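You operate a simulated robot arm through the tools that you are given. There is no shell and no other tool. Be economical: measure what you need, move in short steps, check, and stop when the job is done.

You are at the controls of a simulated robot arm. One attempt, no reset.

TASK
Press the clean key three times.

The check looks at the end state, three seconds after you hand in, the way a careful person would. Anything else that was tipped, shoved, dropped, spilled or broken makes it a failure.

THE ROBOT
A 7-joint arm with a two-finger parallel gripper, fixed in place. Base frame: the origin is at the foot of the arm, x ahead of it, y to its left, z up; the work surface is at about z = 0.961. Lengths are in m, angles in degrees, forces in N, time in s.
With the tool pointing down near the work surface it reaches from about 0.26 to 0.68 m from the base axis. Its first joint turns from -66.0 to 66.0 degrees. Payload 1.57 kg.
Tool frame: the origin (TCP) lies between the finger pads and is the grasp point; the fingertips stand 0.03 m ahead of it; z points along the fingers, y is the line along which they close. The gripper opens to 0.11 m. The fingers are 0.024 m wide and 0.012 m thick; the gripper's body (0.048 by 0.112 m) begins 0.078 m behind the TCP.
Orientation is that of the tool frame in the base frame, as a unit quaternion [x, y, z, w]. With the fingers straight down and closing along the base's y, the tool's x points along the base's -x, its y along +y and its z along -z.

THE INTERFACE
- The arm moves only by the tool move_arm. Its argument "steps" is a list of rows, each a list of 7 numbers: the gripper command, from -1 (shut) to 1 (fully open), values between in proportion, then the shift along the tool's x, y, z in m, then the turn, a rotation vector about the tool's x, y, z in degrees. In form: [[grip, dx, dy, dz, ax, ay, az], ...]. A call has 1 to 12 rows; each row shifts and turns the commanded pose from where the row before left it, along the tool's axes as they then stand. Rows are played at 5 a second. More than 0.05 m and 8.6 degrees between two rows, or a gripper value outside its range, and nothing of the call is played. A pose out of reach is approached as far as the arm can. The call stops where the force on the tool passes 40 N (or 10 N more than at its start, if that is more) or the arm is blocked; 0.2 s more then pass. The fingers move at their own pace (about 0.108 m/s each) and stop on an object; they squeeze with about 39 N. The grip force told is the motor's: it shows also when the fingers shut on nothing. Time passes only in rows, and 0.2 s behind the last, so rows that do not move let the fingers close. The reply holds the time, the measured pose of the TCP, the force on the tool along the base axes, the opening and the grip force, in the units named above and with some noise, and new pictures: "views" is both (left out), scene, wrist or none.
- Cameras (640 x 400 px; columns grow to the right, rows downward): "scene" is fixed at [0.1594, -0.3865, 1.4126]; the picture's right is [0.83, -0.56, 0.00], its down [-0.28, -0.41, -0.87] and it looks along [0.48, 0.72, -0.50] (base axes); focal length 318 px, centre (320, 200). "wrist" rides on the gripper at [-0.036, 0, -0.08] in the tool frame; the picture's right is [0.00, -1.00, 0.00], its down [0.97, 0.00, -0.24] and it looks along [0.24, 0.00, 0.97] (tool axes); focal length 218 px, centre (320, 200).
- locate(camera, pixels): for up to 12 pixels [column, row] of the newest picture of that camera ("zoom" is the newest enlarged one), the place [x, y, z] in the base frame of the surface seen there, good to about 0.002 m. No time passes.
- zoom(camera, box): a new picture of the part [left, top, right, bottom] of that camera's present view, enlarged. No time passes.
- hand_in(): hands the job in; it is judged then, once.

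Keep the steps short. Do not move on a guess: measure, check each grasp and each placing, and mend mistakes. In all there are 60 turns and 120 pictures (those below and enlarged ones count). Leave the gripper open and the arm clear of the work at the hand-in unless told otherwise, and finish with a single line.

The tools are called after "Emit:" as a command line: name --pt "numbers of a row" for each row, then --argument value for the rest, lists and objects as JSON in quotes. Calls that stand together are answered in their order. move_arm: Moves the arm, as the interface text tells. Its arguments: {"type":"object","properties":{"steps":{"type":"array"},"views":{"type":"string","enum":["both","scene","wrist","none"]}},"required":["steps"]} The other tools are called the same way: locate (camera, pixels) gives the place of the surface under pixels of a picture; zoom (camera, box) takes an enlarged picture of a part of a camera's view; hand_in () hands the job in.

At the start:

```text
time_s: 0.0
position: [0.4048, 0.0038, 1.2118]
orientation: [0.0, 1.0, 0.001, 0.001]
contact_force: [0.7, 0.1, 0.8]
finger_gap: 0.1098
grasp_force: 0.1
```

scene: 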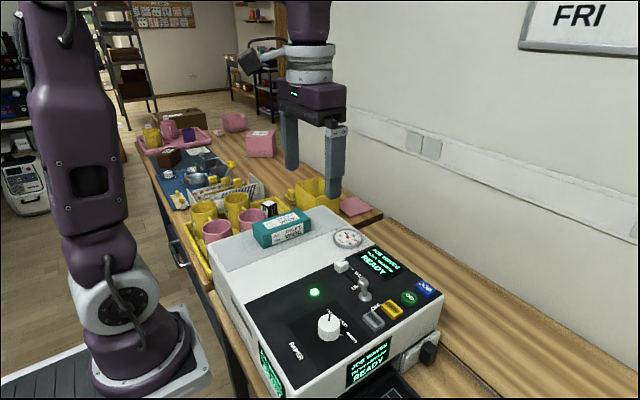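
wrist: 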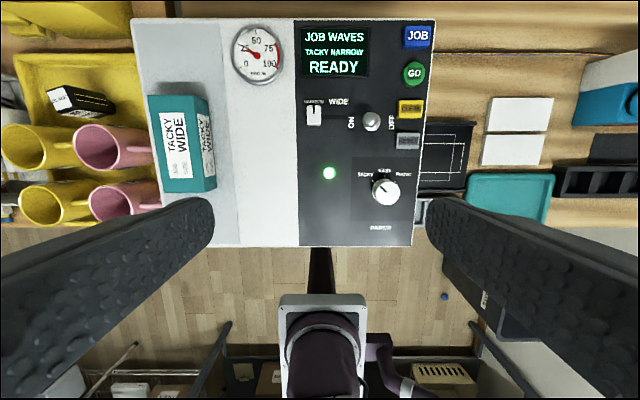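

I see a machine with keys at the right: blue JOB, green GO, yellow and grey ones. I'll zoom in to read the labels.

Emit:
zoom --camera "wrist" --box '[290, 10, 450, 110]'

Emit:
zoom --camera "wrist" --box '[360, 80, 440, 160]'

Emit:
zoom --camera "scene" --box '[320, 240, 450, 340]'

```text
4.00 times, centred on (370, 60) of wrist
```

zoom: 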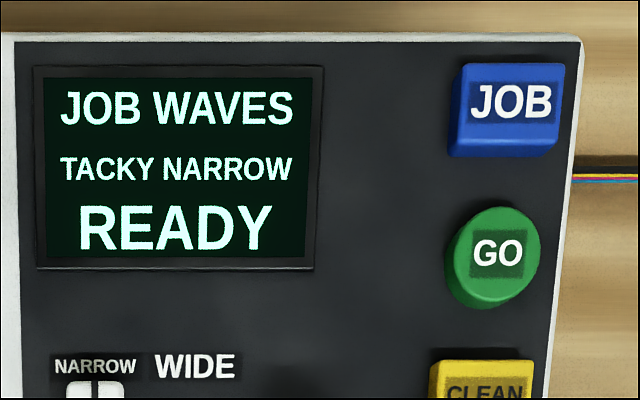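

```text
5.00 times, centred on (400, 120) of wrist
```

zoom: 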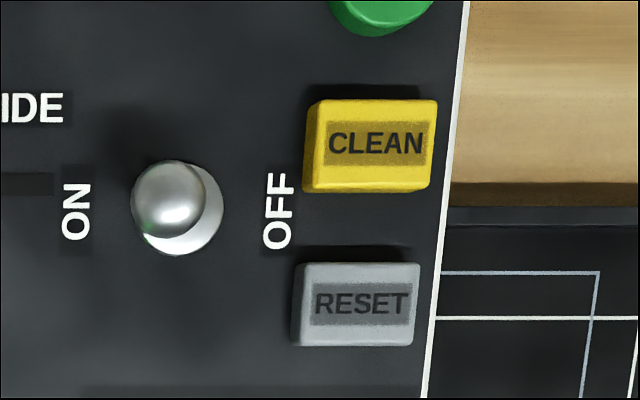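

```text
4.00 times, centred on (385, 290) of scene
```

zoom: 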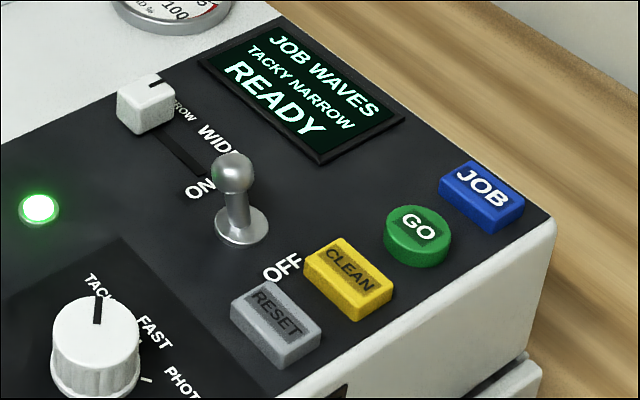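

The yellow key is CLEAN, at about zoom pixel (348,275). I'll measure it, its edges, its neighbours, the toggle top and the panel.

Emit:
locate --camera "zoom" --pixels '[[348, 270], [334, 242], [391, 287], [308, 266], [358, 308], [418, 225], [275, 308], [232, 165], [340, 225], [375, 335], [480, 190], [299, 285]]'

Emit:
locate --camera "wrist" --pixels '[[412, 109], [403, 109], [421, 109], [412, 102], [412, 115], [415, 73], [408, 141], [371, 120], [393, 109], [375, 188]]'

```text
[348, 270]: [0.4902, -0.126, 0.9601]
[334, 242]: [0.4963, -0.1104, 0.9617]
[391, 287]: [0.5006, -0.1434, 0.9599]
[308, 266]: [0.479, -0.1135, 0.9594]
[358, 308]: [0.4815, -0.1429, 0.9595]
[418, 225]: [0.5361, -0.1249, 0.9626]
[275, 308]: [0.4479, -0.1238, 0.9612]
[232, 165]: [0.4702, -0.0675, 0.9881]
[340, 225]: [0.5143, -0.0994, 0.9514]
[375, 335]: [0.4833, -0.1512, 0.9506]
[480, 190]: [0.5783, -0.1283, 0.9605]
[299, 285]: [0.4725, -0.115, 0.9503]
```

```text
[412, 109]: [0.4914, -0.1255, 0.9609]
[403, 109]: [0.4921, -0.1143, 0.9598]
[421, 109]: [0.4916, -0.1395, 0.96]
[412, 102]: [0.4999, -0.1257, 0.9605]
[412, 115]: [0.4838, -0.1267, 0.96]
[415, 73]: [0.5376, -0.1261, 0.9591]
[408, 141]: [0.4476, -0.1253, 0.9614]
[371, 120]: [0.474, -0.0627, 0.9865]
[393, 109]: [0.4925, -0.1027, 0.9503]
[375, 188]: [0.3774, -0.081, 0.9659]
```

CLEAN's top is centred at (0.490, -0.1265, 0.960), about 0.02 by 0.03 m, standing 0.010 above the panel. Neighbouring keys are about 0.045 away along x. Next I'll shut the fingers and move over it, staying high.

Emit:
move_arm --pt "-1 0 0 0 0 0 0" --pt "-1 -0.03 -0.04 0 0 0 0" --pt "-1 -0.03 -0.04 0 0 0 0" --pt "-1 -0.025 -0.05 0 0 0 0" --pt "-1 0 0 0.05 0 0 0" --pt "-1 0 0 0.05 0 0 0" --pt "-1 0 0 0.05 0 0 0" --pt "-1 0 0 0 0 0 0" --pt "-1 0 0 0 0 0 0"

```text
refused: row 4 steps farther than a row can; nothing moved
```

Row 4 was too long, so nothing moved. I'll split it up.

Emit:
move_arm --pt "-1 0 0 0 0 0 0" --pt "-1 -0.025 -0.035 0 0 0 0" --pt "-1 -0.025 -0.035 0 0 0 0" --pt "-1 -0.025 -0.035 0 0 0 0" --pt "-1 -0.01 -0.025 0 0 0 0" --pt "-1 0 0 0.045 0 0 0" --pt "-1 0 0 0.045 0 0 0" --pt "-1 0 0 0.045 0 0 0" --pt "-1 0 0 0.02 0 0 0" --pt "-1 0 0 0 0 0 0" --pt "-1 0 0 0 0 0 0"

```text
time_s: 2.4
position: [0.4931, -0.1274, 1.0582]
orientation: [0.0, 1.0, 0.0, 0.001]
contact_force: [0.2, -0.1, 0.3]
finger_gap: 0.0
grasp_force: 21.5
```

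scene: 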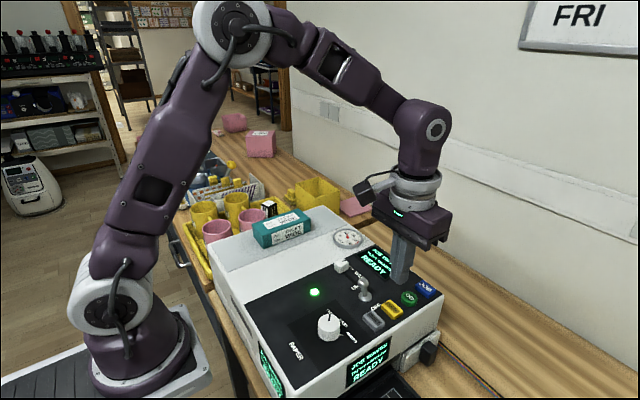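
wrist: 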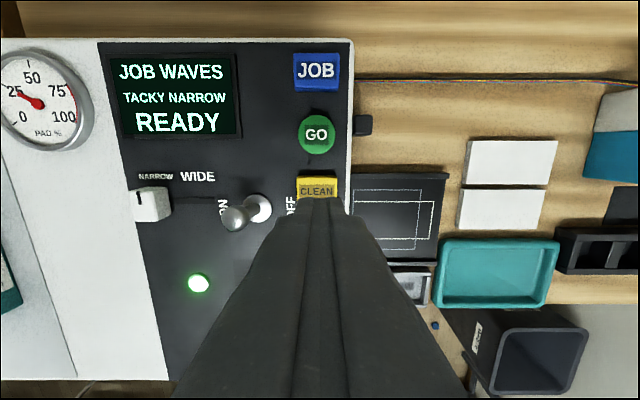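

The TCP is at (0.493, -0.127) with the tips at z≈1.028. I'll correct x by -0.0025 and go down to the tips at about 0.966, just above the key.

Emit:
move_arm --pt "-1 0.0025 0 0.02 0 0 0" --pt "-1 0 0 0.03 0 0 0" --pt "-1 0 0 0.012 0 0 0" --pt "-1 0 0 0 0 0 0"

Emit:
zoom --camera "scene" --box '[320, 220, 450, 320]'

```text
time_s: 3.4
position: [0.4878, -0.1263, 0.9952]
orientation: [0.0, 1.0, 0.001, -0.001]
contact_force: [-0.8, 0.2, -0.5]
finger_gap: 0.0003
grasp_force: 21.7
```

scene: 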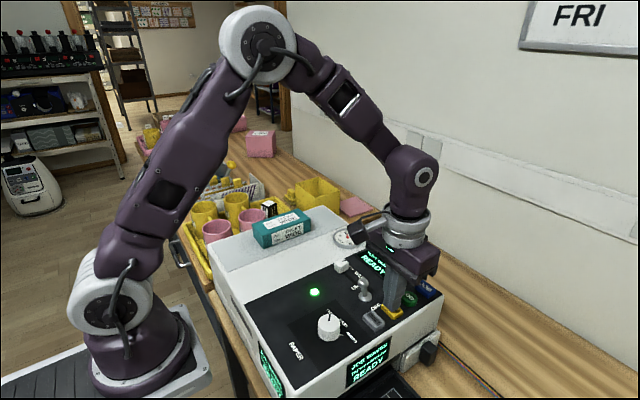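
wrist: 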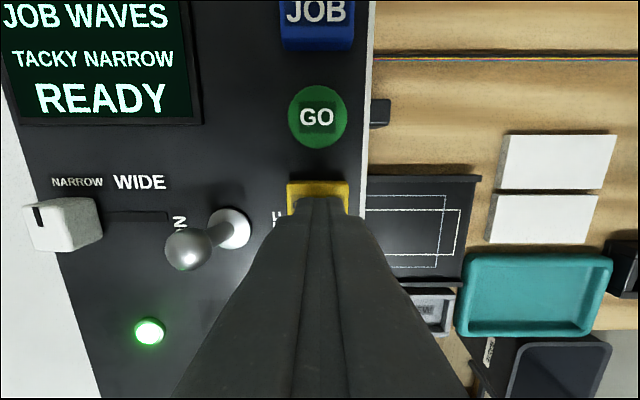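

```text
4.00 times, centred on (385, 270) of scene
```

zoom: 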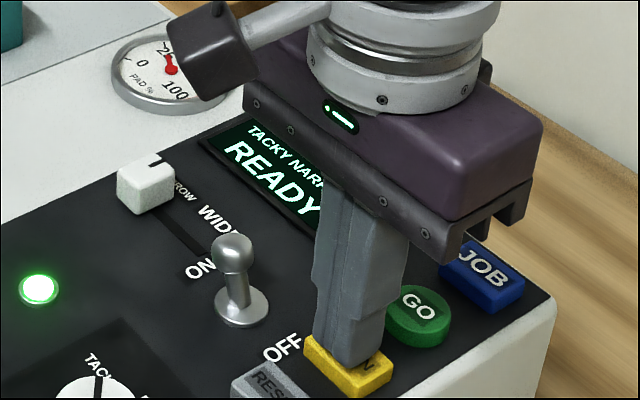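

The tips are over CLEAN at z≈0.965, clear of GO and RESET. I'll press slowly, down about 9 mm in small rows, and see what the key does.

Emit:
move_arm --pt "-1 -0.002 0 0.003 0 0 0" --pt "-1 0 0 0.002 0 0 0" --pt "-1 0 0 0.002 0 0 0" --pt "-1 0 0 0.002 0 0 0"

Emit:
zoom --camera "scene" --box '[320, 220, 450, 320]'

```text
time_s: 4.4
position: [0.4898, -0.1246, 0.9866]
orientation: [0.0, 1.0, 0.0, 0.0]
contact_force: [0.6, 0.5, 2.2]
finger_gap: 0.0
grasp_force: 21.2
```

scene: 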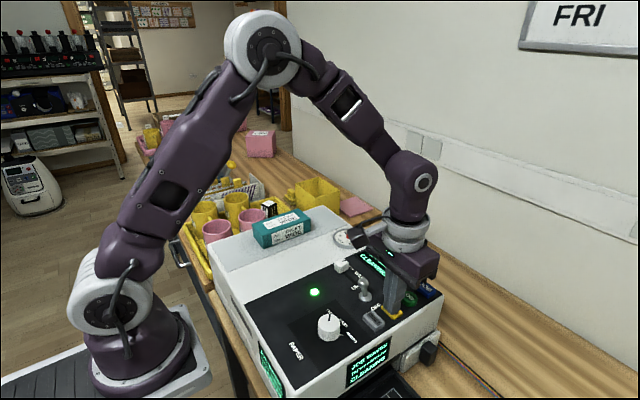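
wrist: 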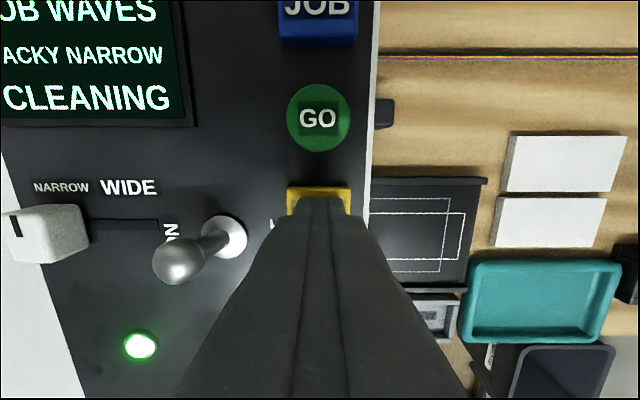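

```text
4.00 times, centred on (385, 270) of scene
```

zoom: 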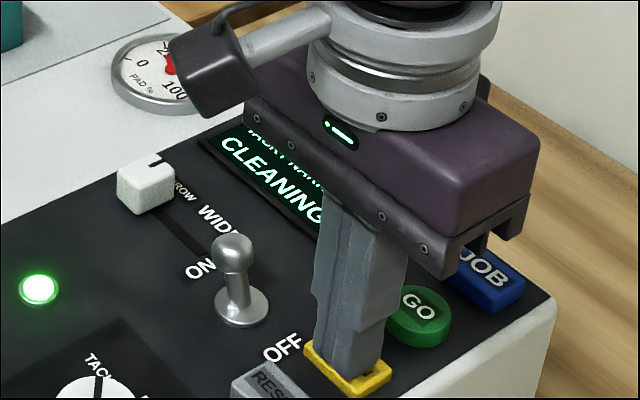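

The display changed to CLEANING, so press one registered. I'll lift clear and wait for READY, so the next press isn't ignored.

Emit:
move_arm --pt "-1 0 0 -0.01 0 0 0" --pt "-1 0 0 -0.008 0 0 0" --pt "-1 0 0 0 0 0 0" --pt "-1 0 0 0 0 0 0" --pt "-1 0 0 0 0 0 0" --views "both"

```text
time_s: 5.6
position: [0.4914, -0.1263, 1.0045]
orientation: [0.0, 1.0, 0.0, 0.0]
contact_force: [0.4, -0.1, -0.2]
finger_gap: 0.0
grasp_force: 21.3
```

scene: 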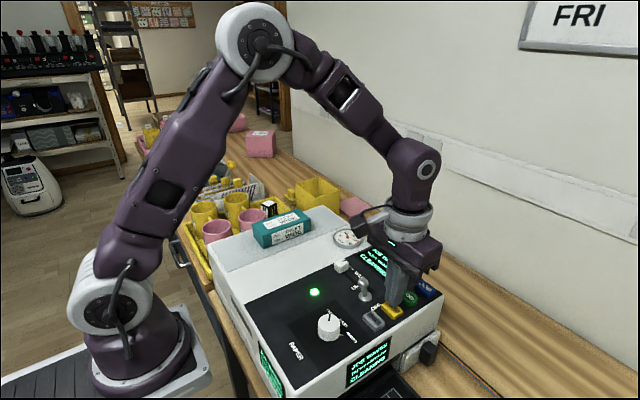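
wrist: 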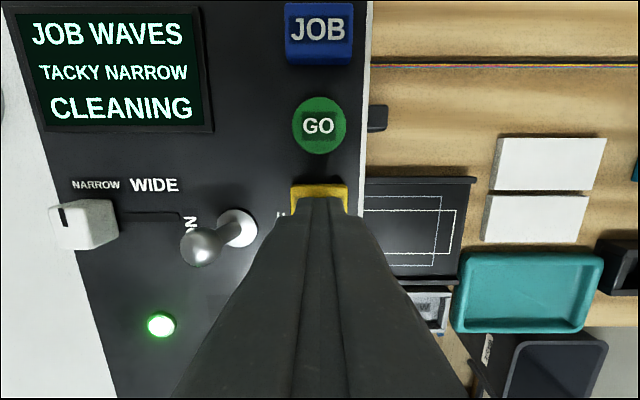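

It still shows CLEANING, so I'll wait a bit longer.

Emit:
move_arm --pt "-1 0 0 0 0 0 0" --pt "-1 0 0 0 0 0 0" --pt "-1 0 0 0 0 0 0" --pt "-1 0 0 0 0 0 0" --pt "-1 0 0 0 0 0 0" --pt "-1 0 0 0 0 0 0" --pt "-1 0 0 0 0 0 0" --pt "-1 0 0 0 0 0 0" --views "wrist"

```text
time_s: 7.4
position: [0.4898, -0.1263, 1.0051]
orientation: [0.0, 1.0, 0.0, -0.001]
contact_force: [-0.2, -0.5, 0.1]
finger_gap: 0.0
grasp_force: 21.1
```

wrist: 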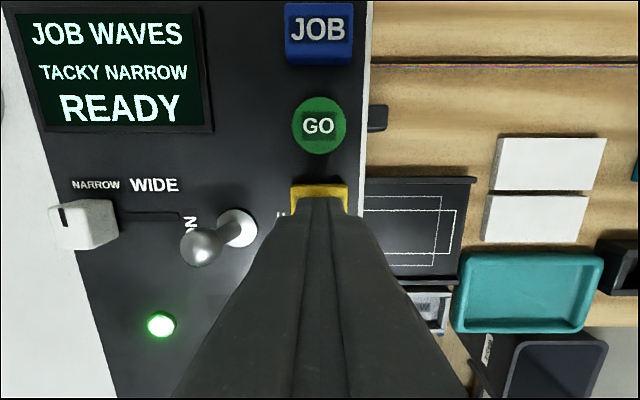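

It shows READY again. For press two, I'll go down 18 mm to the same depth as before.

Emit:
move_arm --pt "-1 0 0 0.009 0 0 0" --pt "-1 0 0 0.003 0 0 0" --pt "-1 0 0 0.002 0 0 0" --pt "-1 0 0 0.002 0 0 0" --pt "-1 0 0 0.002 0 0 0" --views "wrist"

```text
time_s: 8.6
position: [0.4899, -0.1269, 0.9864]
orientation: [0.0, 1.0, 0.0, 0.001]
contact_force: [0.5, 0.6, 2.1]
finger_gap: 0.0001
grasp_force: 21.3
```

wrist: 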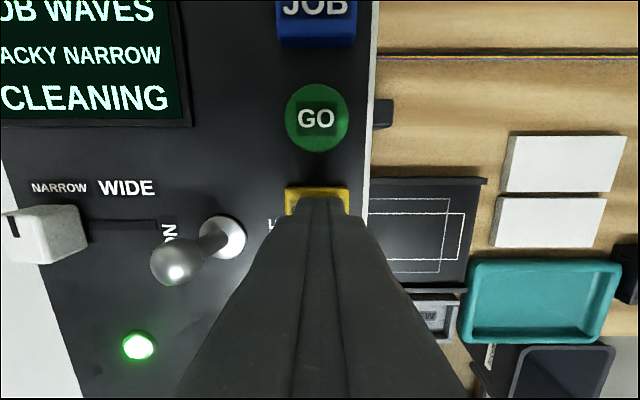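

It shows CLEANING again, so press two registered. I'll lift and wait for READY.

Emit:
move_arm --pt "-1 0 0 -0.01 0 0 0" --pt "-1 0 0 -0.008 0 0 0" --pt "-1 0 0 0 0 0 0" --pt "-1 0 0 0 0 0 0" --pt "-1 0 0 0 0 0 0" --pt "-1 0 0 0 0 0 0" --pt "-1 0 0 0 0 0 0" --pt "-1 0 0 0 0 0 0" --pt "-1 0 0 0 0 0 0" --pt "-1 0 0 0 0 0 0" --pt "-1 0 0 0 0 0 0" --pt "-1 0 0 0 0 0 0" --views "wrist"

```text
time_s: 11.2
position: [0.4886, -0.1269, 1.0059]
orientation: [0.0, 1.0, 0.0, 0.0]
contact_force: [0.4, 0.3, 1.0]
finger_gap: 0.0
grasp_force: 21.5
```

wrist: 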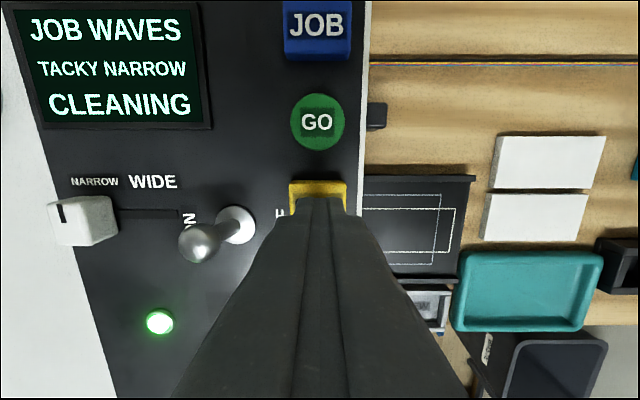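

It's still CLEANING. I'll wait a little more.

Emit:
move_arm --pt "-1 0 0 0 0 0 0" --pt "-1 0 0 0 0 0 0" --pt "-1 0 0 0 0 0 0" --pt "-1 0 0 0 0 0 0" --pt "-1 0 0 0 0 0 0" --views "wrist"

```text
time_s: 12.4
position: [0.4883, -0.1264, 1.006]
orientation: [0.0, 1.0, 0.0, 0.0]
contact_force: [0.3, 0.0, 0.0]
finger_gap: 0.0001
grasp_force: 21.5
```

wrist: 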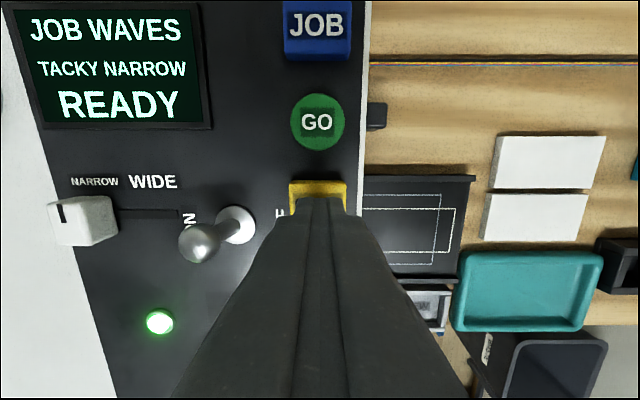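

It's READY again. Now for the third and last press.

Emit:
move_arm --pt "-1 0 0 0.009 0 0 0" --pt "-1 0 0 0.003 0 0 0" --pt "-1 0 0 0.002 0 0 0" --pt "-1 0 0 0.002 0 0 0" --pt "-1 0 0 0.002 0 0 0" --views "wrist"

```text
time_s: 13.6
position: [0.4898, -0.1248, 0.985]
orientation: [0.0, 1.0, 0.0, 0.001]
contact_force: [1.7, 0.6, 2.5]
finger_gap: 0.0002
grasp_force: 21.5
```

wrist: 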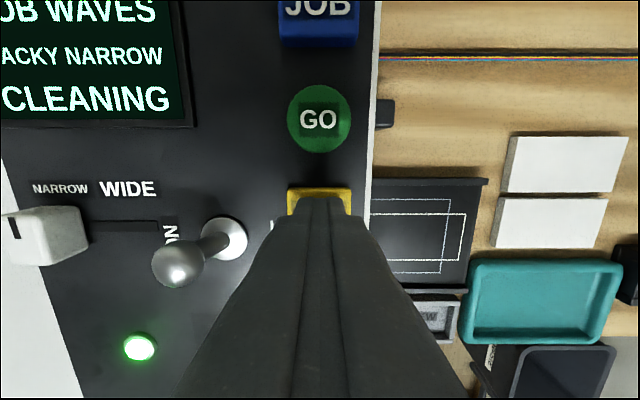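

CLEANING shows for the third time. I'll lift straight up well clear, then open the gripper.

Emit:
move_arm --pt "-1 0 0 -0.02 0 0 0" --pt "-1 0 0 -0.045 0 0 0" --pt "-1 0 0 -0.045 0 0 0" --pt "-1 0 0 -0.045 0 0 0" --pt "-1 0 0 -0.045 0 0 0" --pt "1 0 0 0 0 0 0" --pt "1 0 0 0 0 0 0" --pt "1 0 0 0 0 0 0" --pt "1 0 0 0 0 0 0" --pt "1 0 0 0 0 0 0" --pt "1 0 0 0 0 0 0" --pt "1 0 0 0 0 0 0"

```text
time_s: 16.2
position: [0.4889, -0.1235, 1.1847]
orientation: [0.0, 1.0, -0.001, 0.0]
contact_force: [0.2, 0.2, 0.1]
finger_gap: 0.1102
grasp_force: 0.0
```

scene: 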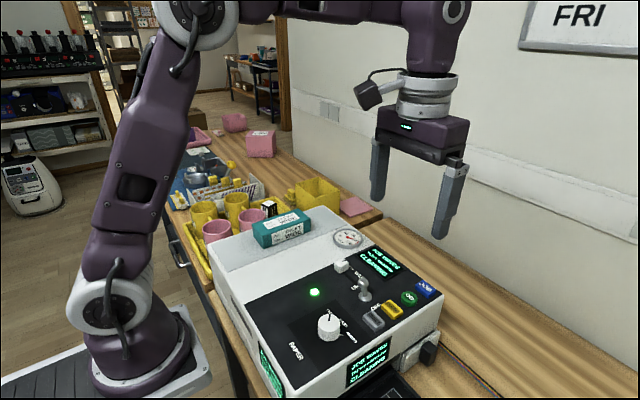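
wrist: 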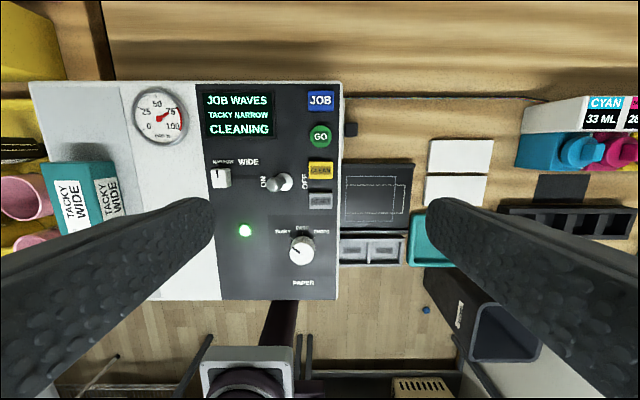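

The gripper is open and clear, and nothing else moved. I'll wait for the last clean to finish and check the display.

Emit:
move_arm --pt "1 0 0 0 0 0 0" --pt "1 0 0 0 0 0 0" --pt "1 0 0 0 0 0 0" --pt "1 0 0 0 0 0 0" --pt "1 0 0 0 0 0 0" --pt "1 0 0 0 0 0 0" --views "wrist"

```text
time_s: 17.6
position: [0.4891, -0.1239, 1.1839]
orientation: [0.0, 1.0, 0.0, 0.0]
contact_force: [0.4, -0.2, 0.0]
finger_gap: 0.1099
grasp_force: 0.0
```

wrist: 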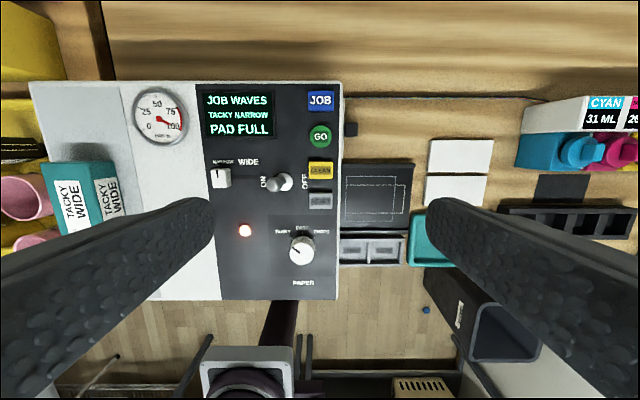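

The third clean has finished. The display now reads PAD FULL with a red light, and the gauge is near 100. That follows from the three cleans requested, and I wasn't asked to reset anything, so I'll leave it alone and hand in.

Emit:
hand_in

```text
The job is handed in.
```

I pressed the CLEAN key three times and the display showed CLEANING each time, but after the third clean the machine reads PAD FULL with a red light, so the pad needs attention before the next job.
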